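You operate a simulated robot arm through the tools that you are given. There is no shell and no other tool. Be economical: measure what you need, move in short steps, check, and stop when the job is done.

You are at the controls of a simulated two-armed robot. One attempt, no reset.

JOB
Dilute in two steps: blue dye into the BLEND bottle, cap and shake it, then from there into vial EN-5.
Fine: one pipette load each time; shake till no streaks show; lay the grey cap on the bench; bottle and pipette back; leave the other vial; spill next to nothing. Set down upright: green-bulb pipette, blend bottle.

It is judged by the outcome, as a careful person would: the job done as asked, and still so three seconds after it is handed in. It fails if anything else is knocked over, pushed out of place, dropped, spilled or broken. A push-on lid holds only when it is set on centred and level and pressed home; a screw cap is set on level and turned clockwise until tight.

ROBOT AND FRAMES
Two 6-joint arms with two-finger parallel grippers on one trunk, on a base that drives. Base frame: it is fixed to the floor where the robot stands at the start and does not move with it; the origin is under the middle of the robot, x ahead of it, y to its left, z up. Units: mm, rad, N and s.
The left shoulder is at the start at [60, 187, 1047], the right one opposite. With the tool pointing down near the work surface each hand reaches from about 260 to 620 mm from the robot's upright axis, wherever it stands, measured 20 degrees to its own side. Payload 1.57 kg a hand.
The tool frame of a hand sits at the grasp point between the pads (the TCP): z along the fingers, y along the line on which they close. The tips reach 30 mm beyond it. Largest opening 110 mm; finger width 24, thickness 12; the body of the gripper, 48 by 112 mm, starts 78 mm behind the TCP.
Orientation is that of the tool frame in the base frame, as a unit quaternion [w, x, y, z]. With the fingers straight down and closing along the base's y, the tool's x points along the base's -x, its y along +y and its z along -z.

CONTROLS
- The arms move only by the tool jog_arm. It takes "left_deltas", "right_deltas" or both (then of equal length, played together; a hand with none holds still); each is a list of rows, each a list of 7 numbers: the shift along the base's x, y, z in mm, then the turn, a rotation vector about the base's x, y, z in rad, then the finger opening in mm, from 0 to 110. In form: [[x, y, z, rx, ry, rz, grip], ...]. A call has 1 to 10 rows; each row shifts and turns the commanded pose from where the row before left it. Rows are played at 5 a second. More than 50 mm and 0.15 rad between two rows, or a gripper value outside its range, and nothing of the call is played. Where a pose cannot be reached the arm comes as near as it can. A force on the tool above 80 N (or 10 N above the force at the start of the call, whichever is more), or a blocked arm, ends the call early, and 0.2 s more pass. Each finger travels about 153 mm/s and halts on what it meets, pressing with about 24 N; the grip force reading is that of the motor and also rises with nothing between the fingers. The clock runs only during rows and for 0.2 s after the last one: add rows that do not move to give the fingers time. It gives the time, the measured TCP pose, the force on the tool (base axes), the opening and the grip force at its end, in the units of the frame above (readings bear some noise), with the torque about the TCP (base axes, N m) and any sound that the robot's microphone picked up.
- Cameras (640 x 400 px; columns grow to the right, rows downward): "scene" is now at [16.9, 40, 1602]; the picture's right is [0.44, -0.90, 0.00], its down [-0.57, -0.28, -0.77] and it looks along [0.69, 0.34, -0.64] (base axes); focal length 250 px, centre (320, 200). "left" rides on the left gripper at [70, -16, -141] in its tool frame; the picture's right is [0.23, 0.97, 0.00], its down [-0.86, 0.20, -0.48] and it looks along [-0.47, 0.11, 0.88] (tool axes); focal length 222 px, centre (320, 200). "right" rides on the right gripper at [70, 16, -141] in its tool frame; the picture's right is [-0.23, 0.97, 0.00], its down [-0.86, -0.20, -0.48] and it looks along [-0.47, -0.11, 0.88] (tool axes); focal length 222 px, centre (320, 200). There is no depth. A picture from a camera that has moved, and an enlarged one, comes with that camera's place and axes in the base frame and with its lens.
- snapshot(camera): a new picture of that camera. It takes no simulated time.
- slide_trunk(by): slides the trunk up (or, below 0, down) by that many mm; the arms and the scene camera ride with it, the base frame stays. It gives what a move gives, with no picture.
- base_move(legs): drives the robot by 1 to 6 legs, each [ahead, left, turn to the left] in mm, mm and rad, along the robot's own axes; the way and the turn of a leg run together, so that a leg with both is an arc; at most 1500 mm and 3.142 rad a leg. The arms and the cameras ride along, it lands a little off, and it stops where it bumps. It gives what a move gives.
- turn_head(pan, tilt): turns the head with the scene camera to pan (to the left, within 1.501 rad either way) and tilt (down, from -0.506 to 1.204), counted from straight ahead of the robot. It gives what a move gives.
- enlarge(camera, box): a new picture of the part [left, top, right, bottom] of that camera's present view, enlarged. It takes no simulated time.
- job_done(): hands the job in; it is judged then, once.

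Work in short steps. Places have to be worked out from the pictures, the camera data and where the tool is seen: move nearer, look again, correct. Check each grasp and each placing, and mend what went wrong. You have 120 turns and 88 pictures in all, those below and enlarged ones among them. Open the grippers and draw the arms clear of the work before you hand the job in, unless the task says otherwise.

The tools are called after "Emit:" as name(argument=value, ...) on one line, values as JSON. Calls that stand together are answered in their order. jog_arm: Moves the arms, as the interface text tells. Its arguments: {"type":"object","properties":{"left_deltas":{"type":"array","items":{"type":"array","items":{"type":"number"}}},"right_deltas":{"type":"array","items":{"type":"array","items":{"type":"number"}}}},"required":[]} The other tools are called the same way: slide_trunk (by) slides the trunk up or down; base_move (legs) drives the base; turn_head (pan, tilt) turns the head that bears the scene camera; snapshot (camera) takes a picture; enlarge (camera, box) takes an enlarged picture of a part of a camera's view; job_done () hands the job in.

At the start:

```text
clock: 0.0
left_tool_pos: [327.0, 399.7, 1252.2]
left_ee_rot: [0.0, 0.0, 1.0, 0.0]
left_force: [0.3, -0.1, 0.0]
left_moment: [-0.01, 0.0, 0.01]
left_finger_gap: 110.1
left_gripper_force: 0.0
right_tool_pos: [343.3, 20.1, 1181.7]
right_ee_rot: [0.0, 0.0, 1.0, 0.0]
right_force: [0.9, 0.4, -0.4]
right_moment: [0.01, 0.02, 0.03]
right_finger_gap: 110.0
right_gripper_force: 0.0
trunk travel left (down, up): [-675.0, 315.0]
robot x, y, heading: [-1.2, -0.7, 0.003]
head pan, tilt: [0.456, 0.689]
```

scene: 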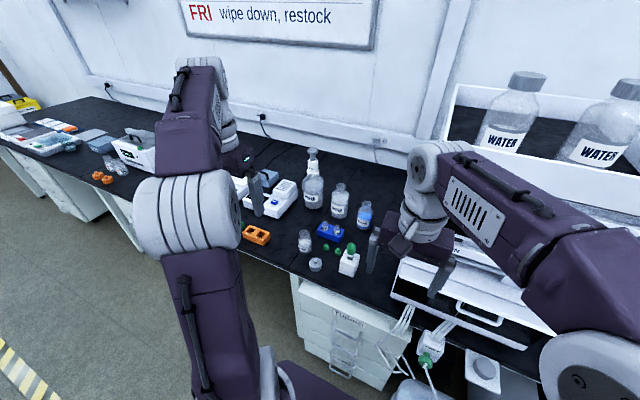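
right: 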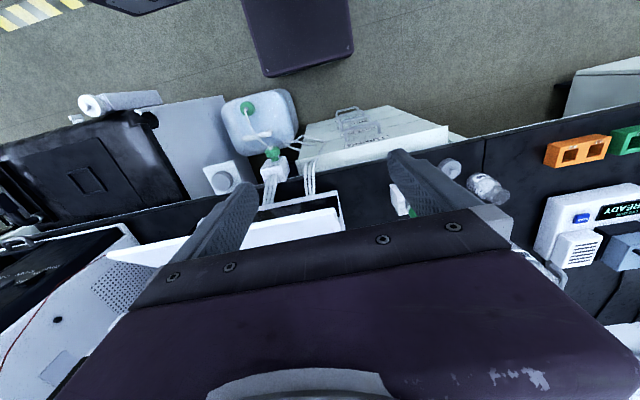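
left: 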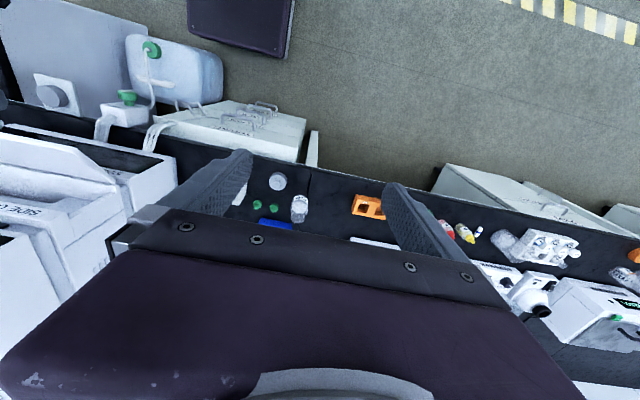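

I start by enlarging the work area in the scene camera to identify the items.

Emit:
enlarge(camera="scene", box=[230, 140, 390, 280])

```text
2.86 times, centred on (310, 210) of scene
camera zoom: at [16.9, 40.0, 1602.0], right [0.44, -0.9, 0.0], down [-0.57, -0.28, -0.77], along [0.69, 0.34, -0.64], focal length 715 px, centre (349, 171)
```

zoom: 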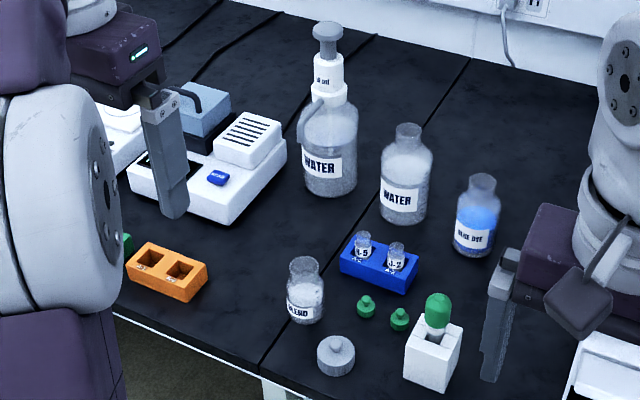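

Triangulating the cap puts the bench at z≈750, with the work area at x 550–850, y 190–400. I'll drive left and some way ahead, then look again with the head aimed at the work.

Emit:
base_move(legs=[[0, 270, 0], [120, 0, 0.08]])

Emit:
turn_head(pan=0.0, tilt=0.9)

Emit:
snapshot(camera="scene")

```text
clock: 2.7
left_tool_pos: [411.0, 697.3, 1253.1]
left_ee_rot: [0.001, -0.041, 0.999, 0.0]
left_force: [0.4, -0.6, 1.1]
left_moment: [-0.03, -0.03, -0.02]
left_finger_gap: 110.0
left_gripper_force: 0.0
right_tool_pos: [458.0, 319.8, 1182.4]
right_ee_rot: [0.0, -0.041, 0.999, 0.0]
right_force: [-0.2, -0.4, -0.1]
right_moment: [-0.01, 0.0, 0.01]
right_finger_gap: 110.2
right_gripper_force: 0.0
trunk travel left (down, up): [-675.0, 315.0]
robot x, y, heading: [116.8, 275.8, 0.081]
head pan, tilt: [0.456, 0.689]
```

```text
clock: 3.6
left_tool_pos: [411.1, 697.5, 1250.9]
left_ee_rot: [0.0, -0.04, 0.999, 0.001]
left_force: [-0.2, 0.2, 0.0]
left_moment: [0.02, 0.01, 0.05]
left_finger_gap: 110.0
left_gripper_force: 0.0
right_tool_pos: [457.9, 321.1, 1181.9]
right_ee_rot: [0.0, -0.04, 0.999, 0.0]
right_force: [0.2, -0.3, -0.5]
right_moment: [0.06, 0.01, 0.03]
right_finger_gap: 110.0
right_gripper_force: 0.0
trunk travel left (down, up): [-675.0, 315.0]
robot x, y, heading: [118.2, 279.7, 0.078]
head pan, tilt: [0.0, 0.901]
```

```text
83 pictures are left
camera scene: at [134.0, 278.0, 1585.0], right [0.08, -1.0, 0.0], down [-0.78, -0.06, -0.62], along [0.62, 0.05, -0.78], focal length 250 px, centre (320, 200)
```

scene: 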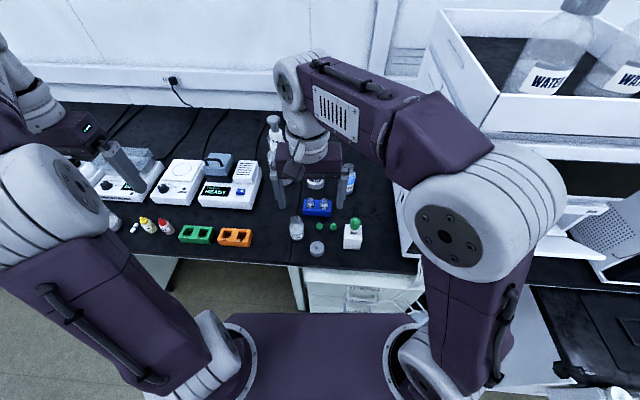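

The base frame is clear of the bench edge (edge at x≈504), so I advance another 100 mm and move the right hand out to the right to clear the view.

Emit:
base_move(legs=[[100, 0, 0]])

Emit:
jog_arm(right_deltas=[[-40, -30, 0, 0, 0, 0, 110], [-40, -30, 0, 0, 0, 0, 110], [-40, -40, 0, 0, 0, 0, 110], [0, -45, 0, 0, 0, 0, 110], [0, -45, 0, 0, 0, 0, 110]])

Emit:
snapshot(camera="scene")

```text
clock: 4.8
left_tool_pos: [502.2, 705.2, 1249.2]
left_ee_rot: [-0.002, -0.032, 1.0, 0.0]
left_force: [0.6, 0.1, -0.6]
left_moment: [-0.02, 0.13, -0.01]
left_finger_gap: 110.1
left_gripper_force: 0.1
right_tool_pos: [542.7, 324.9, 1179.9]
right_ee_rot: [-0.002, -0.032, 0.999, -0.001]
right_force: [1.3, 0.2, -0.4]
right_moment: [-0.02, 0.09, -0.01]
right_finger_gap: 109.7
right_gripper_force: 0.0
trunk travel left (down, up): [-675.0, 315.0]
robot x, y, heading: [194.5, 284.4, 0.064]
head pan, tilt: [0.0, 0.901]
stopped in leg 1: the robot was blocked; the commanded pose is now the measured one
```

```text
refused: row 3 steps farther than a row can; nothing moved
```

```text
82 pictures are left
camera scene: at [220.1, 287.0, 1584.8], right [0.07, -1.0, 0.0], down [-0.79, -0.05, -0.62], along [0.62, 0.04, -0.79], focal length 250 px, centre (320, 200)
```

scene: 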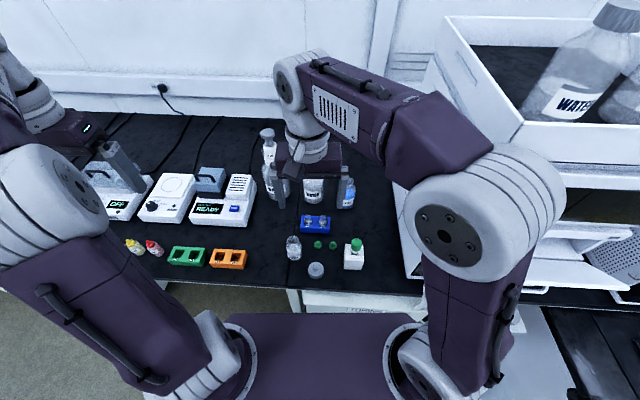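

Stopped by contact at robot x≈195. I back off a few mm and move the right hand to the right.

Emit:
base_move(legs=[[-8, 0, 0]])

Emit:
jog_arm(right_deltas=[[-35, -30, 0, 0, 0, 0, 110], [-35, -30, 0, 0, 0, 0, 110], [-35, -30, 0, 0, 0, 0, 110], [0, -45, 0, 0, 0, 0, 110], [0, -45, 0, 0, 0, 0, 110]])

Emit:
enlarge(camera="scene", box=[240, 160, 400, 290])

Emit:
snapshot(camera="right")

```text
clock: 5.5
left_tool_pos: [489.5, 704.3, 1250.7]
left_ee_rot: [-0.001, -0.033, 0.999, 0.0]
left_force: [0.3, 0.0, 0.4]
left_moment: [0.01, -0.01, 0.02]
left_finger_gap: 110.0
left_gripper_force: 0.0
right_tool_pos: [531.2, 326.1, 1181.7]
right_ee_rot: [-0.001, -0.033, 0.999, 0.0]
right_force: [2.1, -0.2, -0.3]
right_moment: [0.01, 0.02, 0.01]
right_finger_gap: 110.0
right_gripper_force: 0.1
trunk travel left (down, up): [-675.0, 315.0]
robot x, y, heading: [189.4, 280.0, 0.071]
head pan, tilt: [0.0, 0.901]
```

```text
clock: 6.7
left_tool_pos: [488.6, 702.4, 1251.5]
left_ee_rot: [0.0, -0.033, 0.999, 0.0]
left_force: [0.1, -0.3, 0.3]
left_moment: [-0.01, 0.0, 0.02]
left_finger_gap: 109.9
left_gripper_force: 0.2
right_tool_pos: [450.9, 155.9, 1181.2]
right_ee_rot: [0.0, -0.033, 0.999, -0.001]
right_force: [-0.4, 0.2, -0.4]
right_moment: [0.01, 0.02, -0.02]
right_finger_gap: 110.2
right_gripper_force: 0.0
right hand out of reach, approached as far as the arm can: row 4, 5
trunk travel left (down, up): [-675.0, 315.0]
robot x, y, heading: [188.6, 279.9, 0.067]
head pan, tilt: [0.0, 0.901]
```

```text
3.08 times, centred on (320, 225) of scene
camera zoom: at [204.7, 286.7, 1584.9], right [0.07, -1.0, 0.0], down [-0.78, -0.05, -0.62], along [0.62, 0.04, -0.78], focal length 770 px, centre (320, 123)
```

zoom: 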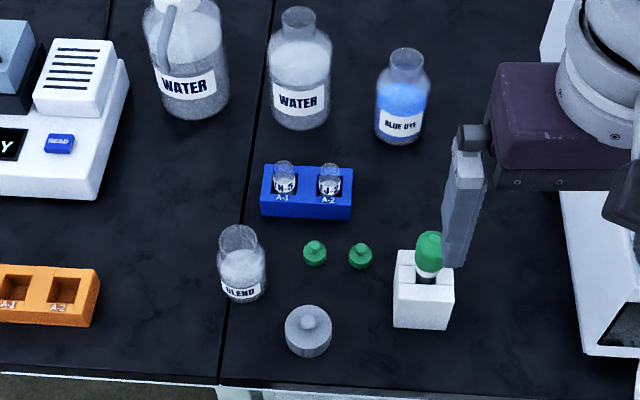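

```text
80 pictures are left
camera right: at [380.0, 168.2, 1322.9], right [0.16, 0.99, 0.0], down [0.87, -0.14, 0.48], along [0.47, -0.08, -0.88], focal length 222 px, centre (320, 200)
```

right: 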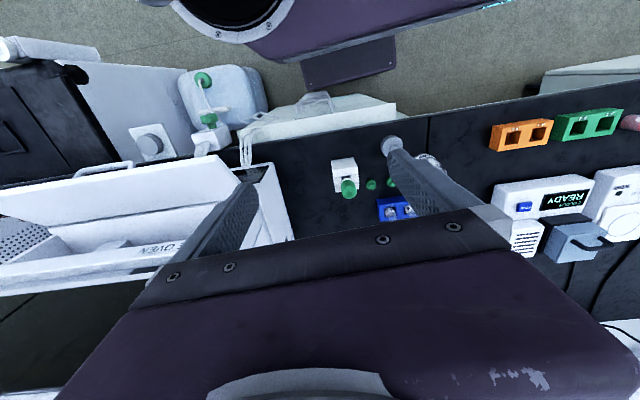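

The layout is clear now: vial with "-5" on the left in the rack, dye upper right, pipette in a white stand. I bring the left hand lower over the work to look closely.

Emit:
jog_arm(left_deltas=[[10, -45, -15, 0, 0, 0, 110], [10, -45, -15, 0, 0, 0, 110], [10, -40, -25, 0, 0, 0, 110], [10, -40, -25, 0, 0, 0, 110], [10, -40, -25, 0, 0, 0, 110], [5, -30, -35, 0, 0, 0, 110], [0, -20, -40, 0, 0, 0, 110], [0, -20, -40, 0, 0, 0, 110], [0, 0, 0, 0, 0, 0, 110]])

Emit:
snapshot(camera="left")

```text
clock: 8.7
left_tool_pos: [542.0, 423.5, 1030.9]
left_ee_rot: [0.001, -0.032, 0.999, 0.0]
left_force: [0.2, -0.8, 0.4]
left_moment: [0.01, -0.01, -0.01]
left_finger_gap: 110.0
left_gripper_force: 0.1
right_tool_pos: [448.6, 157.6, 1181.3]
right_ee_rot: [-0.001, -0.033, 0.999, 0.001]
right_force: [-0.2, -0.3, 0.0]
right_moment: [0.01, 0.0, -0.01]
right_finger_gap: 110.1
right_gripper_force: 0.1
trunk travel left (down, up): [-675.0, 315.0]
robot x, y, heading: [189.8, 285.2, 0.07]
head pan, tilt: [0.0, 0.901]
```

```text
79 pictures are left
camera left: at [473.3, 401.2, 1173.4], right [-0.29, 0.96, 0.0], down [0.84, 0.26, 0.48], along [0.46, 0.14, -0.88], focal length 222 px, centre (320, 200)
```

left: 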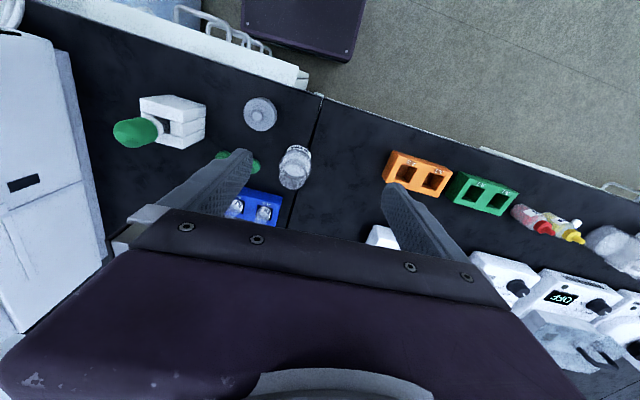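

Zooming into the near items: pipette stand, cap and blend bottle.

Emit:
enlarge(camera="left", box=[100, 80, 340, 230])

Emit:
enlarge(camera="scene", box=[260, 190, 380, 290])

```text
2.67 times, centred on (220, 155) of left
camera zoom: at [473.3, 401.2, 1173.4], right [-0.29, 0.96, 0.0], down [0.84, 0.26, 0.48], along [0.46, 0.14, -0.88], focal length 592 px, centre (587, 320)
```

zoom: 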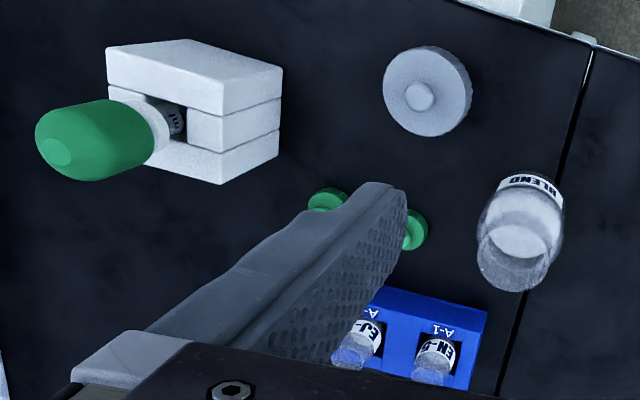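

```text
4.00 times, centred on (320, 240) of scene
camera zoom: at [203.1, 287.1, 1585.0], right [0.07, -1.0, 0.0], down [-0.78, -0.05, -0.62], along [0.62, 0.04, -0.78], focal length 1001 px, centre (320, 40)
```

zoom: 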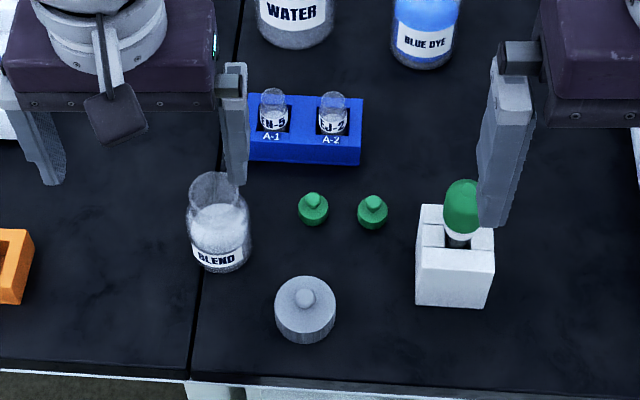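

EN-5 is in slot A-1. Triangulated: pipette at about (600,193), bulb z≈845–905; blend mouth ≈(625,399); cap knob ≈(555,318). I bring the right hand above the pipette.

Emit:
jog_arm(right_deltas=[[30, 5, -30, 0, 0, 0, 110], [30, 10, -30, 0, 0, 0, 110], [30, 10, -30, 0, 0, 0, 110], [30, 10, -30, 0, 0, 0, 110], [31, 0, -30, 0, 0, 0, 110], [0, 0, -21, 0, 0, 0, 110], [0, 0, 0, 0, 0, 0, 110]])

Emit:
snapshot(camera="right")

```text
clock: 10.3
left_tool_pos: [542.1, 422.3, 1032.3]
left_ee_rot: [0.001, -0.033, 0.999, -0.001]
left_force: [0.6, -0.5, 0.3]
left_moment: [-0.01, -0.05, 0.01]
left_finger_gap: 110.1
left_gripper_force: 0.0
right_tool_pos: [603.1, 191.9, 1010.4]
right_ee_rot: [0.001, -0.033, 0.999, 0.0]
right_force: [-0.5, 0.3, 0.7]
right_moment: [-0.02, -0.02, 0.0]
right_finger_gap: 109.9
right_gripper_force: 0.0
trunk travel left (down, up): [-675.0, 315.0]
robot x, y, heading: [190.4, 284.7, 0.065]
head pan, tilt: [0.0, 0.901]
```

```text
76 pictures are left
camera right: at [531.6, 202.7, 1152.4], right [0.16, 0.99, 0.0], down [0.87, -0.14, 0.48], along [0.47, -0.08, -0.88], focal length 222 px, centre (320, 200)
```

right: 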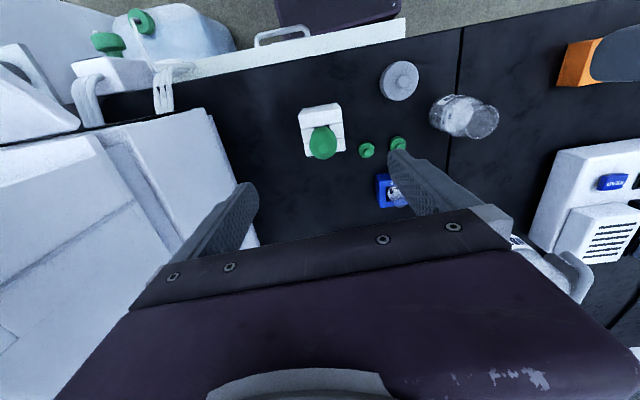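

Both views agree: pipette vertical at (600.5,193.5), bulb top z≈906. I descend to TCP z≈873 with fingers around the bulb, narrowing to 60 only.

Emit:
jog_arm(right_deltas=[[-2.5, 1.6, -20, 0, 0, 0, 80], [0, 0, -30, 0, 0, 0, 70], [0, 0, -30, 0, 0, 0, 65], [0, 0, -30, 0, 0, 0, 60], [0, 0, -27, 0, 0, 0, 60], [0, 0, 0, 0, 0, 0, 60]])

Emit:
snapshot(camera="right")

Emit:
enlarge(camera="left", box=[80, 60, 280, 200])

```text
clock: 11.7
left_tool_pos: [541.3, 423.4, 1032.2]
left_ee_rot: [0.0, -0.032, 0.999, -0.001]
left_force: [0.5, -0.1, -0.8]
left_moment: [-0.02, -0.03, 0.01]
left_finger_gap: 110.1
left_gripper_force: 0.0
right_tool_pos: [598.8, 192.1, 873.9]
right_ee_rot: [0.0, -0.033, 0.999, 0.0]
right_force: [0.6, 0.2, -0.4]
right_moment: [-0.02, 0.01, 0.0]
right_finger_gap: 59.9
right_gripper_force: 0.0
trunk travel left (down, up): [-675.0, 315.0]
robot x, y, heading: [186.1, 284.9, 0.068]
head pan, tilt: [0.0, 0.901]
```

```text
75 pictures are left
camera right: at [528.6, 204.1, 1014.6], right [0.16, 0.99, 0.0], down [0.87, -0.14, 0.48], along [0.47, -0.08, -0.88], focal length 222 px, centre (320, 200)
```

right: 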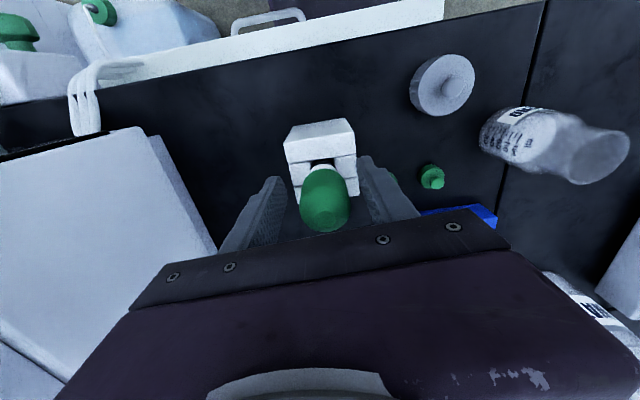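

```text
2.86 times, centred on (180, 130) of left
camera zoom: at [473.4, 401.3, 1173.9], right [-0.29, 0.96, 0.0], down [0.84, 0.26, 0.48], along [0.46, 0.14, -0.88], focal length 635 px, centre (720, 400)
```

zoom: 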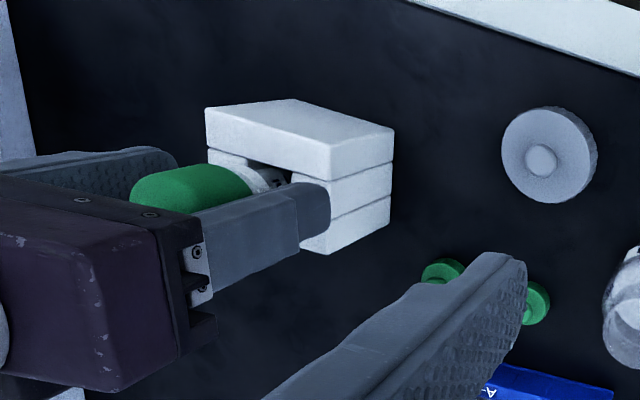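

The bulb sits centred between the fingers. I close in small steps to find where the bulb is first touched.

Emit:
jog_arm(right_deltas=[[0, 0, 0, 0, 0, 0, 40], [0, 0, 0, 0, 0, 0, 34], [0, 0, 0, 0, 0, 0, 34]])

Emit:
jog_arm(right_deltas=[[0, 0, 0, 0, 0, 0, 30], [0, 0, 0, 0, 0, 0, 30]])

Emit:
jog_arm(right_deltas=[[0, 0, 0, 0, 0, 0, 27], [0, 0, 0, 0, 0, 0, 27]])

```text
clock: 12.5
left_tool_pos: [543.6, 422.3, 1030.8]
left_ee_rot: [0.0, -0.033, 0.999, 0.001]
left_force: [0.3, 0.1, -0.8]
left_moment: [0.0, -0.01, -0.01]
left_finger_gap: 109.9
left_gripper_force: 0.0
right_tool_pos: [599.7, 192.5, 873.2]
right_ee_rot: [0.0, -0.034, 0.999, 0.0]
right_force: [0.7, 0.0, -0.8]
right_moment: [0.01, 0.01, 0.01]
right_finger_gap: 34.1
right_gripper_force: 0.0
trunk travel left (down, up): [-675.0, 315.0]
robot x, y, heading: [190.8, 280.2, 0.065]
head pan, tilt: [0.0, 0.901]
```

```text
clock: 13.1
left_tool_pos: [543.8, 422.0, 1031.8]
left_ee_rot: [0.0, -0.033, 0.999, -0.001]
left_force: [0.0, -0.4, -0.2]
left_moment: [-0.02, 0.0, -0.02]
left_finger_gap: 110.1
left_gripper_force: 0.1
right_tool_pos: [599.4, 193.8, 872.7]
right_ee_rot: [0.0, -0.033, 0.999, 0.0]
right_force: [-0.1, 1.0, 0.7]
right_moment: [0.13, 0.01, 0.02]
right_finger_gap: 31.8
right_gripper_force: 24.0
trunk travel left (down, up): [-675.0, 315.0]
robot x, y, heading: [189.6, 287.0, 0.062]
head pan, tilt: [0.0, 0.901]
```

```text
clock: 13.7
left_tool_pos: [542.9, 422.8, 1032.3]
left_ee_rot: [0.0, -0.033, 0.999, 0.001]
left_force: [-0.5, 0.3, -0.8]
left_moment: [0.0, -0.02, -0.01]
left_finger_gap: 110.1
left_gripper_force: 0.1
right_tool_pos: [598.2, 192.2, 874.1]
right_ee_rot: [0.0, -0.033, 0.999, 0.0]
right_force: [-0.2, 0.8, 0.0]
right_moment: [0.06, 0.0, -0.01]
right_finger_gap: 31.8
right_gripper_force: 24.0
trunk travel left (down, up): [-675.0, 315.0]
robot x, y, heading: [186.6, 282.7, 0.071]
head pan, tilt: [0.0, 0.901]
```

Contact at 31.8 mm, full motor force. I test whether a deeper command squeezes the bulb (still in the stand, harmless).

Emit:
jog_arm(right_deltas=[[0, 0, 0, 0, 0, 0, 10], [0, 0, 0, 0, 0, 0, 10], [0, 0, 0, 0, 0, 0, 10]])

Emit:
enlarge(camera="right", box=[220, 100, 440, 240])

```text
clock: 14.5
left_tool_pos: [543.3, 424.0, 1031.7]
left_ee_rot: [0.001, -0.034, 0.999, 0.0]
left_force: [-0.4, 0.5, 0.5]
left_moment: [0.0, 0.0, 0.03]
left_finger_gap: 109.8
left_gripper_force: 0.0
right_tool_pos: [599.9, 191.6, 873.7]
right_ee_rot: [0.0, -0.034, 0.999, -0.001]
right_force: [-0.1, 1.1, -0.3]
right_moment: [0.08, -0.01, 0.0]
right_finger_gap: 31.6
right_gripper_force: 24.1
trunk travel left (down, up): [-675.0, 315.0]
robot x, y, heading: [185.1, 280.2, 0.062]
head pan, tilt: [0.0, 0.901]
```

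```text
2.86 times, centred on (330, 170) of right
camera zoom: at [529.0, 204.2, 1014.8], right [0.16, 0.99, 0.0], down [0.87, -0.14, 0.48], along [0.47, -0.08, -0.88], focal length 635 px, centre (291, 286)
```

zoom: 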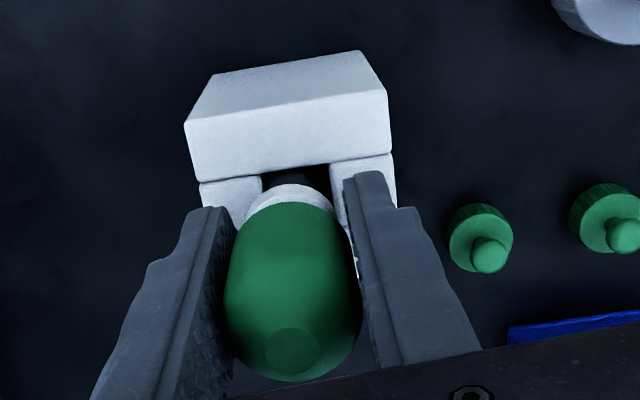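

The bulb doesn't yield visibly. I test if the grip force can be graded with commands just below the contact width.

Emit:
jog_arm(right_deltas=[[0, 0, 0, 0, 0, 0, 31.5], [0, 0, 0, 0, 0, 0, 31.5], [0, 0, 0, 0, 0, 0, 31.5]])

Emit:
jog_arm(right_deltas=[[0, 0, 0, 0, 0, 0, 32.5], [0, 0, 0, 0, 0, 0, 32.5], [0, 0, 0, 0, 0, 0, 32.5]])

Emit:
jog_arm(right_deltas=[[0, 0, 0, 0, 0, 0, 31], [0, 0, 0, 0, 0, 0, 31], [0, 0, 0, 0, 0, 0, 31]])

```text
clock: 15.3
left_tool_pos: [541.7, 424.2, 1031.7]
left_ee_rot: [0.0, -0.033, 0.999, 0.0]
left_force: [0.0, 0.2, -0.1]
left_moment: [0.04, 0.0, 0.01]
left_finger_gap: 110.1
left_gripper_force: 0.0
right_tool_pos: [600.6, 192.7, 873.4]
right_ee_rot: [-0.001, -0.034, 0.999, 0.001]
right_force: [0.4, 0.7, -0.1]
right_moment: [0.0, 0.0, 0.01]
right_finger_gap: 32.4
right_gripper_force: 6.7
trunk travel left (down, up): [-675.0, 315.0]
robot x, y, heading: [189.4, 283.0, 0.063]
head pan, tilt: [0.0, 0.901]
```

```text
clock: 16.1
left_tool_pos: [543.0, 422.3, 1031.3]
left_ee_rot: [0.0, -0.033, 0.999, 0.001]
left_force: [-0.2, -0.5, -0.3]
left_moment: [-0.04, 0.0, -0.03]
left_finger_gap: 110.1
left_gripper_force: 0.0
right_tool_pos: [599.4, 192.4, 873.0]
right_ee_rot: [0.0, -0.033, 0.999, 0.0]
right_force: [0.0, -0.6, -0.3]
right_moment: [0.01, 0.02, -0.01]
right_finger_gap: 32.8
right_gripper_force: 0.2
trunk travel left (down, up): [-675.0, 315.0]
robot x, y, heading: [189.8, 283.4, 0.065]
head pan, tilt: [0.0, 0.901]
```

```text
clock: 16.9
left_tool_pos: [543.4, 424.3, 1032.2]
left_ee_rot: [0.0, -0.033, 0.999, 0.0]
left_force: [0.0, 0.5, -0.1]
left_moment: [0.0, 0.01, 0.0]
left_finger_gap: 110.2
left_gripper_force: 0.0
right_tool_pos: [599.3, 192.9, 873.6]
right_ee_rot: [0.0, -0.032, 0.999, 0.0]
right_force: [0.0, 0.5, -0.3]
right_moment: [0.02, 0.01, -0.02]
right_finger_gap: 32.1
right_gripper_force: 1.2
trunk travel left (down, up): [-675.0, 315.0]
robot x, y, heading: [190.1, 281.0, 0.066]
head pan, tilt: [0.0, 0.901]
```

Grip force can be graded (0 at 32.8, light at ~31–31.5, full 24 N below 30). So: squeeze fully, lift the pipette straight up out of the stand, and look at its length.

Emit:
jog_arm(right_deltas=[[0, 0, 0, 0, 0, 0, 20], [0, 0, 0, 0, 0, 0, 20], [0, 0, 15, 0, 0, 0, 20], [0, 0, 25, 0, 0, 0, 20], [0, 0, 25, 0, 0, 0, 20], [0, 0, 30, 0, 0, 0, 20], [0, 0, 30, 0, 0, 0, 20], [0, 0, 30, 0, 0, 0, 20], [0, 0, 30, 0, 0, 0, 20], [0, 0, 0, 0, 0, 0, 20]])

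Emit:
snapshot(camera="left")

Emit:
snapshot(camera="scene")

```text
clock: 19.1
left_tool_pos: [542.9, 423.1, 1032.0]
left_ee_rot: [0.0, -0.033, 0.999, 0.0]
left_force: [0.1, 0.1, -0.3]
left_moment: [0.01, -0.02, 0.0]
left_finger_gap: 110.1
left_gripper_force: 0.1
right_tool_pos: [599.8, 193.2, 1057.8]
right_ee_rot: [0.0, -0.034, 0.999, 0.0]
right_force: [-0.4, -0.6, 0.1]
right_moment: [0.01, 0.0, 0.02]
right_finger_gap: 31.6
right_gripper_force: 23.7
trunk travel left (down, up): [-675.0, 315.0]
robot x, y, heading: [189.5, 280.8, 0.063]
head pan, tilt: [0.0, 0.901]
```

```text
72 pictures are left
camera left: at [474.2, 401.3, 1173.6], right [-0.29, 0.96, 0.0], down [0.84, 0.26, 0.48], along [0.46, 0.14, -0.88], focal length 222 px, centre (320, 200)
```

left: 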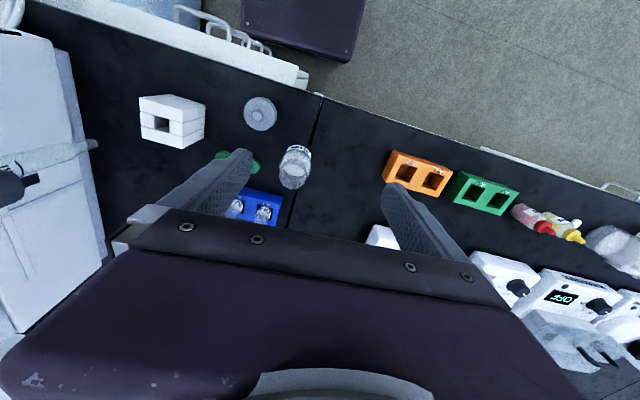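

```text
71 pictures are left
camera scene: at [204.2, 286.8, 1584.9], right [0.07, -1.0, 0.0], down [-0.78, -0.05, -0.62], along [0.62, 0.04, -0.78], focal length 250 px, centre (320, 200)
```

scene: 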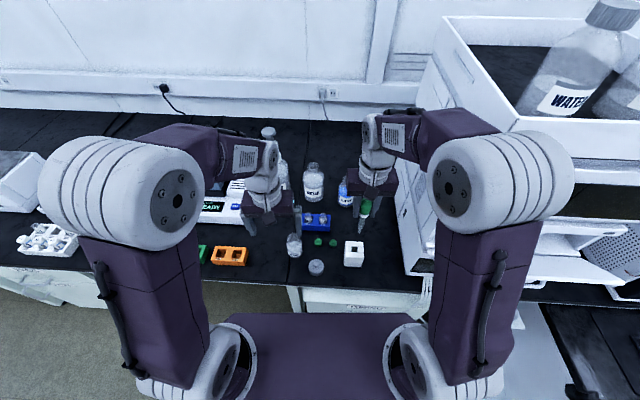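

The pipette came out cleanly; tip is ~116 mm below the TCP (in stand TCP was (599.5,193,873.5)). I move it near the dye bottle, staying high, and look.

Emit:
jog_arm(right_deltas=[[30, 3, 0, 0, 0, 0, 20], [35, 3, 0, 0, 0, 0, 20], [35, 3, 0, 0, 0, 0, 20], [35, 3, 0, 0, 0, 0, 20], [30, 3, 0, 0, 0, 0, 20], [0, 0, 0, 0, 0, 0, 20]])

Emit:
snapshot(camera="right")

Emit:
enlarge(camera="scene", box=[290, 130, 410, 230])

```text
clock: 20.5
left_tool_pos: [542.5, 423.1, 1031.0]
left_ee_rot: [0.001, -0.033, 0.999, 0.0]
left_force: [-0.5, -0.3, -0.1]
left_moment: [0.02, -0.01, -0.03]
left_finger_gap: 110.1
left_gripper_force: 0.0
right_tool_pos: [762.4, 208.3, 1057.3]
right_ee_rot: [0.0, -0.033, 0.999, 0.0]
right_force: [0.6, 0.2, -0.2]
right_moment: [-0.02, 0.02, -0.03]
right_finger_gap: 31.6
right_gripper_force: 24.0
trunk travel left (down, up): [-675.0, 315.0]
robot x, y, heading: [189.4, 283.5, 0.06]
head pan, tilt: [0.0, 0.901]
```

```text
70 pictures are left
camera right: at [692.2, 219.1, 1199.6], right [0.16, 0.99, 0.0], down [0.87, -0.14, 0.48], along [0.47, -0.08, -0.88], focal length 222 px, centre (320, 200)
```

right: 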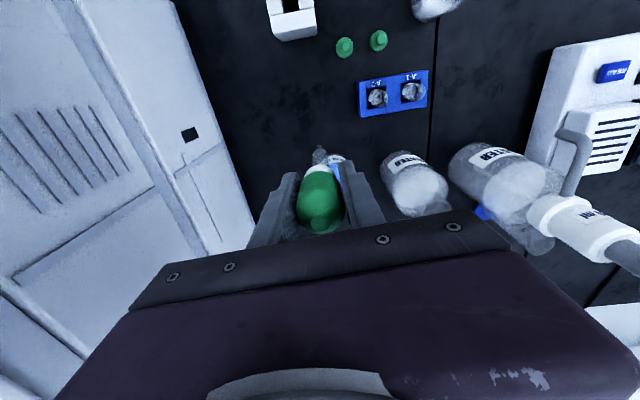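

```text
4.00 times, centred on (350, 180) of scene
camera zoom: at [202.5, 286.7, 1585.0], right [0.07, -1.0, 0.0], down [-0.78, -0.05, -0.62], along [0.62, 0.04, -0.78], focal length 1001 px, centre (200, 280)
```

zoom: 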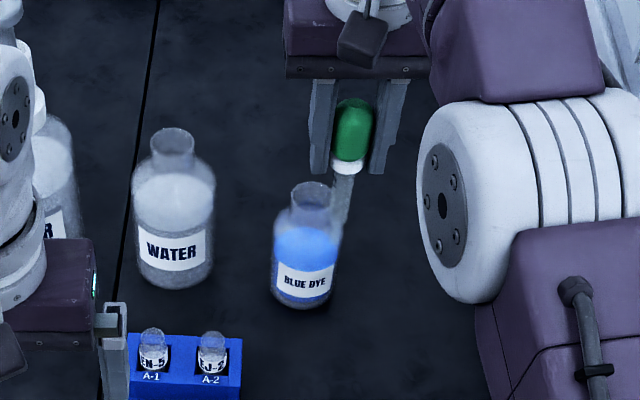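

The dye bottle is hidden behind the bulb in the wrist view, so I sidestep left to see it clear for triangulation.

Emit:
jog_arm(right_deltas=[[0, 40, 10, 0, 0, 0, 20], [0, 40, 0, 0, 0, 0, 20], [0, 40, 0, 0, 0, 0, 20], [0, 0, 0, 0, 0, 0, 20]])

Emit:
enlarge(camera="right", box=[160, 60, 400, 210])

```text
clock: 21.5
left_tool_pos: [543.9, 423.5, 1031.3]
left_ee_rot: [0.0, -0.033, 0.999, 0.0]
left_force: [-0.1, -0.1, 0.8]
left_moment: [-0.01, 0.02, 0.02]
left_finger_gap: 110.3
left_gripper_force: 0.1
right_tool_pos: [730.2, 316.0, 1057.8]
right_ee_rot: [0.0, -0.032, 0.999, 0.0]
right_force: [-0.1, -0.2, -1.2]
right_moment: [0.01, -0.01, -0.04]
right_finger_gap: 31.9
right_gripper_force: 23.9
right hand out of reach, approached as far as the arm can: row 1, 2, 3
trunk travel left (down, up): [-675.0, 315.0]
robot x, y, heading: [190.6, 285.7, 0.068]
head pan, tilt: [0.0, 0.901]
```

```text
2.67 times, centred on (280, 135) of right
camera zoom: at [659.7, 326.2, 1199.4], right [0.16, 0.99, 0.0], down [0.87, -0.14, 0.48], along [0.47, -0.08, -0.88], focal length 592 px, centre (427, 373)
```

zoom: 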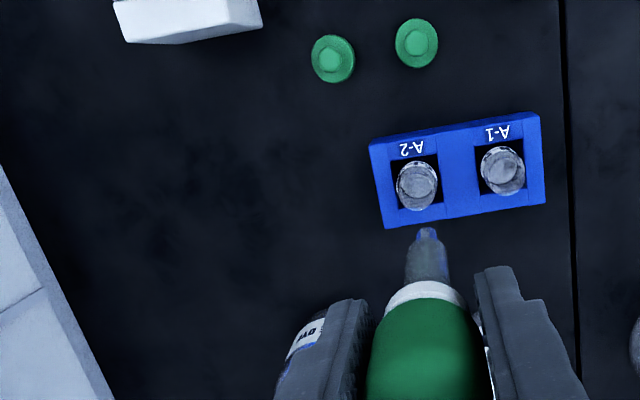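

The tool-down pose runs out of reach before the dye (≈870,218). I'll return the pipette to the stand and regrasp it with the gripper pitched forward, which gains reach. First back above the stand.

Emit:
jog_arm(right_deltas=[[-40, -30, 0, 0, 0, 0, 20], [-40, -35, 0, 0, 0, 0, 20], [-30, -35, 0, 0, 0, 0, 20], [-20, -20, 0, 0, 0, 0, 20], [0, 0, 0, 0, 0, 0, 20]])

```text
refused: row 2 steps farther than a row can; nothing moved
```

Steps were too long; smaller rows.

Emit:
jog_arm(right_deltas=[[-30, -25, 0, 0, 0, 0, 20], [-30, -25, 0, 0, 0, 0, 20], [-30, -25, 0, 0, 0, 0, 20], [-30, -25, 0, 0, 0, 0, 20], [-10, -23, 0, 0, 0, 0, 20], [0, 0, 0, 0, 0, 0, 20]])

```text
clock: 22.9
left_tool_pos: [543.1, 423.2, 1030.8]
left_ee_rot: [0.0, -0.033, 0.999, 0.001]
left_force: [0.3, 0.3, -0.1]
left_moment: [-0.02, 0.01, -0.03]
left_finger_gap: 110.1
left_gripper_force: 0.1
right_tool_pos: [601.3, 190.2, 1057.3]
right_ee_rot: [0.0, -0.033, 0.999, 0.0]
right_force: [0.1, 1.0, 0.0]
right_moment: [-0.01, -0.01, 0.0]
right_finger_gap: 31.7
right_gripper_force: 23.7
trunk travel left (down, up): [-675.0, 315.0]
robot x, y, heading: [186.4, 285.0, 0.065]
head pan, tilt: [0.0, 0.901]
```

Close to above the stand; I descend part-way with a small correction and check alignment from the left camera.

Emit:
jog_arm(right_deltas=[[-1.5, 2.2, -20, 0, 0, 0, 20], [0, 0, -25, 0, 0, 0, 20], [0, 0, -25, 0, 0, 0, 20], [0, 0, 0, 0, 0, 0, 20]])

Emit:
enlarge(camera="left", box=[40, 60, 280, 210])

Emit:
jog_arm(right_deltas=[[0, 0, 0, 0, 0, 0, 20]])

```text
clock: 23.9
left_tool_pos: [542.9, 423.5, 1031.6]
left_ee_rot: [-0.001, -0.034, 0.999, 0.0]
left_force: [0.3, 0.1, 0.0]
left_moment: [0.0, -0.02, 0.02]
left_finger_gap: 110.0
left_gripper_force: 0.1
right_tool_pos: [599.6, 193.1, 989.3]
right_ee_rot: [0.001, -0.033, 0.999, 0.0]
right_force: [-0.6, -0.9, -0.5]
right_moment: [0.02, -0.01, 0.03]
right_finger_gap: 31.6
right_gripper_force: 24.2
trunk travel left (down, up): [-675.0, 315.0]
robot x, y, heading: [190.1, 282.1, 0.068]
head pan, tilt: [0.0, 0.901]
```

```text
2.67 times, centred on (160, 135) of left
camera zoom: at [473.7, 401.3, 1173.8], right [-0.29, 0.96, 0.0], down [0.84, 0.26, 0.48], along [0.46, 0.14, -0.88], focal length 592 px, centre (747, 373)
```

zoom: 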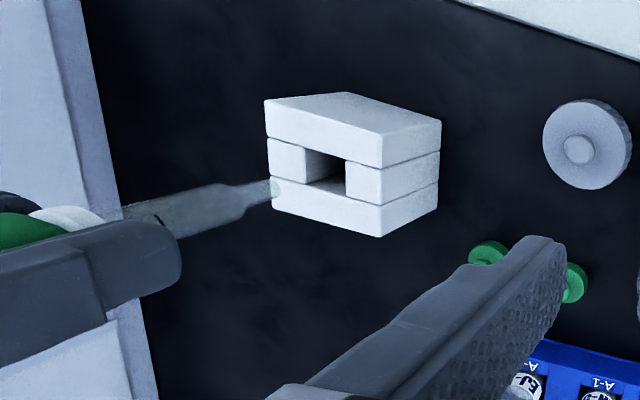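

```text
clock: 24.3
left_tool_pos: [543.1, 423.8, 1031.2]
left_ee_rot: [0.0, -0.033, 0.999, 0.001]
left_force: [-0.1, -0.3, -0.9]
left_moment: [0.01, 0.0, 0.0]
left_finger_gap: 109.8
left_gripper_force: 0.0
right_tool_pos: [600.7, 194.7, 988.1]
right_ee_rot: [0.0, -0.033, 0.999, 0.0]
right_force: [-0.1, 0.5, 0.7]
right_moment: [-0.01, 0.03, -0.01]
right_finger_gap: 31.3
right_gripper_force: 23.6
trunk travel left (down, up): [-675.0, 315.0]
robot x, y, heading: [185.8, 285.9, 0.065]
head pan, tilt: [0.0, 0.901]
```

Alignment looks right (tip heads into the hole). Lower to the original seat height, then release.

Emit:
jog_arm(right_deltas=[[-0.5, -0.8, -25, 0, 0, 0, 20], [0, 0, -25, 0, 0, 0, 20], [0, 0, -25, 0, 0, 0, 20], [0, 0, -20, 0, 0, 0, 20], [0, 0, -18, 0, 0, 0, 20], [0, 0, 0, 0, 0, 0, 20]])

Emit:
enlarge(camera="left", box=[40, 60, 280, 210])

```text
clock: 25.7
left_tool_pos: [542.5, 423.5, 1032.0]
left_ee_rot: [0.0, -0.034, 0.999, 0.0]
left_force: [0.2, 0.8, 0.3]
left_moment: [-0.03, 0.0, -0.01]
left_finger_gap: 109.9
left_gripper_force: 0.0
right_tool_pos: [598.8, 193.2, 873.9]
right_ee_rot: [0.001, -0.033, 0.999, 0.001]
right_force: [0.3, -0.3, -0.5]
right_moment: [0.0, -0.02, -0.01]
right_finger_gap: 31.7
right_gripper_force: 24.1
trunk travel left (down, up): [-675.0, 315.0]
robot x, y, heading: [189.8, 285.8, 0.067]
head pan, tilt: [0.0, 0.901]
```

```text
2.67 times, centred on (160, 135) of left
camera zoom: at [473.6, 401.3, 1173.8], right [-0.29, 0.96, 0.0], down [0.84, 0.26, 0.48], along [0.46, 0.14, -0.88], focal length 592 px, centre (747, 373)
```

zoom: 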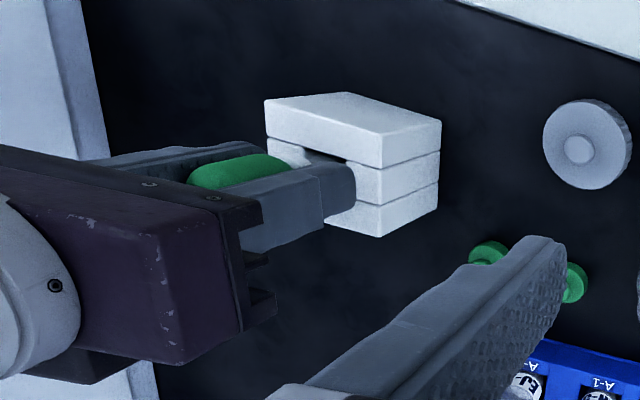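

Seated. I release, rise clear, pitch the right tool 0.7 rad forward, and check the pose.

Emit:
jog_arm(right_deltas=[[0, 0, 0, 0, 0, 0, 40], [0, 0, 0, 0, 0, 0, 60], [0, 0, 40, 0, 0, 0, 60], [0, 0, 45, 0, 0, 0, 60], [0, 0, 10, 0.009, -0.14, 0, 60], [0, 0, 0, 0.009, -0.14, 0, 60], [0, 0, 0, 0.009, -0.14, 0, 60], [0, 0, 0, 0.009, -0.14, 0, 60], [0, 0, 0, 0.009, -0.14, 0, 60], [0, 0, 0, 0, 0, 0, 60]])

Emit:
snapshot(camera="right")

Emit:
enlarge(camera="left", box=[0, 40, 280, 215])

```text
clock: 27.9
left_tool_pos: [542.1, 424.6, 1032.0]
left_ee_rot: [0.0, -0.033, 0.999, 0.0]
left_force: [-0.4, -0.9, 0.4]
left_moment: [0.0, -0.01, 0.0]
left_finger_gap: 110.0
left_gripper_force: 0.1
right_tool_pos: [597.8, 178.4, 968.0]
right_ee_rot: [0.29, -0.025, 0.956, -0.02]
right_force: [0.6, -0.6, 0.0]
right_moment: [-0.02, 0.02, -0.01]
right_finger_gap: 59.8
right_gripper_force: 0.2
right hand out of reach, approached as far as the arm can: row 8
trunk travel left (down, up): [-675.0, 315.0]
robot x, y, heading: [190.2, 281.4, 0.064]
head pan, tilt: [0.0, 0.901]
```

```text
65 pictures are left
camera right: at [460.8, 194.9, 1045.7], right [0.15, 0.99, 0.07], down [0.45, -0.14, 0.88], along [0.88, -0.1, -0.46], focal length 222 px, centre (320, 200)
```

right: 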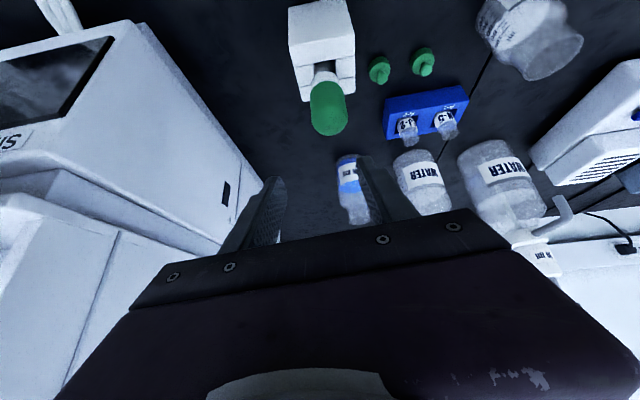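

```text
2.29 times, centred on (140, 128) of left
camera zoom: at [474.1, 401.4, 1173.7], right [-0.29, 0.96, 0.0], down [0.84, 0.26, 0.48], along [0.46, 0.14, -0.88], focal length 508 px, centre (731, 366)
```

zoom: 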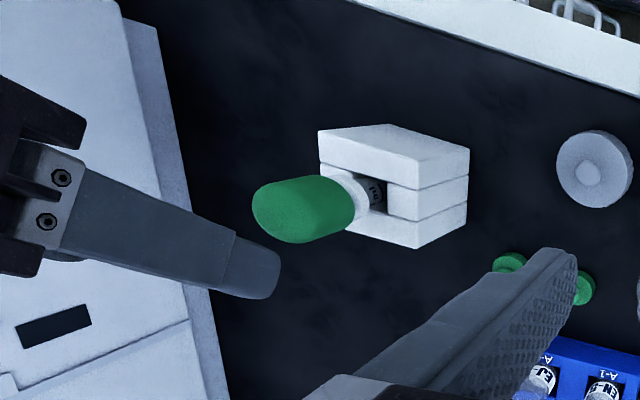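

The arm is too folded here at shoulder height (near-reach limit). Raising the trunk 150 mm lets the arm work below the shoulder, easing this.

Emit:
slide_trunk(by=150)

Emit:
jog_arm(right_deltas=[[0, 7, -30, 0.053, 0, 0, 60], [0, 7, -40, 0, 0, 0, 60], [0, 0, -40, 0, 0, 0, 60], [0, 0, -40, 0, 0, 0, 60], [0, 0, 0, 0, 0, 0, 60]])

```text
clock: 29.7
left_tool_pos: [542.9, 423.9, 1181.2]
left_ee_rot: [0.0, -0.034, 0.999, 0.0]
left_force: [0.6, 0.1, -0.2]
left_moment: [0.06, -0.01, 0.0]
left_finger_gap: 110.0
left_gripper_force: 0.1
right_tool_pos: [597.8, 179.2, 1118.1]
right_ee_rot: [0.291, -0.024, 0.956, -0.02]
right_force: [0.1, 0.2, 0.5]
right_moment: [-0.04, -0.02, -0.01]
right_finger_gap: 60.3
right_gripper_force: 0.0
trunk travel left (down, up): [-825.0, 165.0]
robot x, y, heading: [187.5, 281.6, 0.067]
head pan, tilt: [0.0, 0.901]
```

```text
clock: 30.9
left_tool_pos: [542.3, 422.7, 1181.8]
left_ee_rot: [0.0, -0.033, 0.999, 0.0]
left_force: [-0.5, 1.0, -0.2]
left_moment: [0.0, -0.02, -0.03]
left_finger_gap: 110.2
left_gripper_force: 0.1
right_tool_pos: [643.9, 227.2, 1030.6]
right_ee_rot: [0.288, -0.017, 0.958, -0.004]
right_force: [-0.8, 0.8, -0.5]
right_moment: [0.01, 0.0, 0.02]
right_finger_gap: 59.9
right_gripper_force: 0.0
right hand out of reach, approached as far as the arm can: row 1, 2, 3, 4
trunk travel left (down, up): [-825.0, 165.0]
robot x, y, heading: [182.8, 283.2, 0.061]
head pan, tilt: [0.0, 0.901]
```

Too folded still; better to back the base up ~70 mm and use a larger pitch (1.2 rad) so stand and dye are both in reach. First raise the hand, back up, then return the trunk.

Emit:
jog_arm(right_deltas=[[0, 0, 40, 0, 0, 0, 60], [0, 0, 45, 0, 0, 0, 60], [0, 0, 45, 0, 0, 0, 60]])

Emit:
base_move(legs=[[-70, 0, 0]])

Emit:
jog_arm(right_deltas=[[0, 0, 0, 0.009, -0.14, 0, 60], [0, 0, 0, 0.009, -0.14, 0, 60], [0, 0, 0, 0.009, -0.14, 0, 60], [0, 0, 0, 0.009, -0.14, 0, 60], [0, 0, 0, 0, 0, 0, 60]])

```text
clock: 31.7
left_tool_pos: [541.5, 423.5, 1180.6]
left_ee_rot: [0.0, -0.033, 0.999, 0.0]
left_force: [-0.4, -0.7, -0.8]
left_moment: [-0.01, -0.06, 0.0]
left_finger_gap: 110.1
left_gripper_force: 0.0
right_tool_pos: [644.8, 227.3, 1160.4]
right_ee_rot: [0.292, -0.016, 0.956, 0.007]
right_force: [-0.2, -0.1, -0.3]
right_moment: [0.04, 0.01, -0.01]
right_finger_gap: 59.8
right_gripper_force: 0.0
trunk travel left (down, up): [-825.0, 165.0]
robot x, y, heading: [190.6, 285.7, 0.069]
head pan, tilt: [0.0, 0.901]
```

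```text
clock: 32.7
left_tool_pos: [480.2, 418.7, 1178.2]
left_ee_rot: [-0.002, -0.033, 0.999, 0.0]
left_force: [0.8, -0.7, -1.7]
left_moment: [0.04, 0.07, 0.01]
left_finger_gap: 109.7
left_gripper_force: 0.0
right_tool_pos: [582.9, 221.5, 1155.1]
right_ee_rot: [0.289, -0.015, 0.957, 0.004]
right_force: [1.1, -0.8, -0.3]
right_moment: [-0.04, 0.02, 0.01]
right_finger_gap: 60.0
right_gripper_force: 0.1
trunk travel left (down, up): [-825.0, 165.0]
robot x, y, heading: [120.2, 277.5, 0.062]
head pan, tilt: [0.0, 0.901]
```

```text
clock: 33.9
left_tool_pos: [475.6, 418.8, 1181.2]
left_ee_rot: [-0.001, -0.032, 0.999, 0.0]
left_force: [0.6, -0.3, -0.6]
left_moment: [0.01, 0.0, -0.02]
left_finger_gap: 110.0
left_gripper_force: 0.0
right_tool_pos: [586.9, 241.1, 1209.7]
right_ee_rot: [0.542, -0.012, 0.84, 0.012]
right_force: [0.3, 0.4, -0.4]
right_moment: [0.04, 0.01, 0.01]
right_finger_gap: 60.0
right_gripper_force: 0.0
right hand out of reach, approached as far as the arm can: row 3, 4
trunk travel left (down, up): [-825.0, 165.0]
robot x, y, heading: [118.1, 280.4, 0.065]
head pan, tilt: [0.0, 0.901]
```

Now lower the trunk back and move the right hand to above the bulb.

Emit:
slide_trunk(by=-150)

Emit:
jog_arm(right_deltas=[[13, -24, -20, 0, 0, 0, 60], [0, -24, -30, 0, 0, 0, 60], [0, 0, -30, 0, 0, 0, 60], [0, 0, 0, 0, 0, 0, 60]])

Emit:
snapshot(camera="right")

```text
clock: 35.6
left_tool_pos: [474.2, 418.3, 1032.5]
left_ee_rot: [0.0, -0.033, 0.999, 0.0]
left_force: [-1.1, 0.3, -0.1]
left_moment: [0.02, -0.01, 0.04]
left_finger_gap: 110.1
left_gripper_force: 0.2
right_tool_pos: [585.3, 240.5, 1058.6]
right_ee_rot: [0.542, -0.012, 0.84, 0.012]
right_force: [0.1, 1.1, -0.4]
right_moment: [0.01, 0.03, 0.01]
right_finger_gap: 60.2
right_gripper_force: 0.1
trunk travel left (down, up): [-675.0, 315.0]
robot x, y, heading: [121.0, 282.0, 0.066]
head pan, tilt: [0.0, 0.901]
```

```text
clock: 36.6
left_tool_pos: [474.2, 419.0, 1031.5]
left_ee_rot: [0.0, -0.033, 0.999, 0.0]
left_force: [0.0, 0.8, 0.3]
left_moment: [-0.04, -0.03, -0.04]
left_finger_gap: 110.2
left_gripper_force: 0.1
right_tool_pos: [598.0, 221.0, 1058.4]
right_ee_rot: [0.539, -0.014, 0.842, 0.006]
right_force: [-0.1, 0.3, 0.5]
right_moment: [-0.02, -0.01, -0.02]
right_finger_gap: 59.8
right_gripper_force: 0.0
right hand out of reach, approached as far as the arm can: row 1, 2, 3
trunk travel left (down, up): [-675.0, 315.0]
robot x, y, heading: [120.1, 278.7, 0.067]
head pan, tilt: [0.0, 0.901]
```

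```text
63 pictures are left
camera right: at [439.5, 231.6, 1054.8], right [0.06, 0.98, 0.2], down [-0.07, -0.2, 0.98], along [1.0, -0.08, 0.05], focal length 222 px, centre (320, 200)
```

right: 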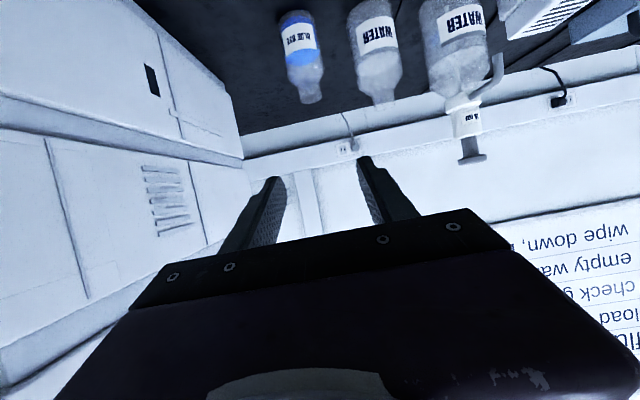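

Still slightly too close; I back the base another 65 mm and then move down toward the bulb.

Emit:
base_move(legs=[[-65, 0, 0]])

Emit:
jog_arm(right_deltas=[[20, -14, 0, 0, 0, 0, 60], [20, -14, -10, 0, 0, 0, 60], [20, 0, -40, 0, 0, 0, 60], [0, 0, -40, 0, 0, 0, 60], [0, 0, 0, 0, 0, 0, 60]])

```text
clock: 37.6
left_tool_pos: [412.0, 414.4, 1031.3]
left_ee_rot: [0.0, -0.033, 0.999, 0.0]
left_force: [0.8, -0.3, -0.1]
left_moment: [0.0, -0.02, -0.01]
left_finger_gap: 110.4
left_gripper_force: 0.0
right_tool_pos: [533.3, 216.3, 1058.3]
right_ee_rot: [0.538, -0.014, 0.843, 0.006]
right_force: [0.1, 0.3, -0.1]
right_moment: [0.01, 0.03, 0.0]
right_finger_gap: 59.9
right_gripper_force: 0.1
trunk travel left (down, up): [-675.0, 315.0]
robot x, y, heading: [51.6, 274.6, 0.064]
head pan, tilt: [0.0, 0.901]
```

```text
clock: 38.8
left_tool_pos: [409.7, 413.4, 1031.9]
left_ee_rot: [0.001, -0.033, 0.999, 0.0]
left_force: [-0.2, 0.4, 0.6]
left_moment: [0.0, 0.02, -0.01]
left_finger_gap: 109.9
left_gripper_force: 0.1
right_tool_pos: [615.2, 215.4, 1003.1]
right_ee_rot: [0.536, -0.016, 0.844, -0.003]
right_force: [0.2, 1.4, 0.5]
right_moment: [0.0, 0.02, -0.02]
right_finger_gap: 59.9
right_gripper_force: 0.2
right hand out of reach, approached as far as the arm can: row 2, 3, 4
trunk travel left (down, up): [-675.0, 315.0]
robot x, y, heading: [57.3, 276.4, 0.067]
head pan, tilt: [0.0, 0.901]
```

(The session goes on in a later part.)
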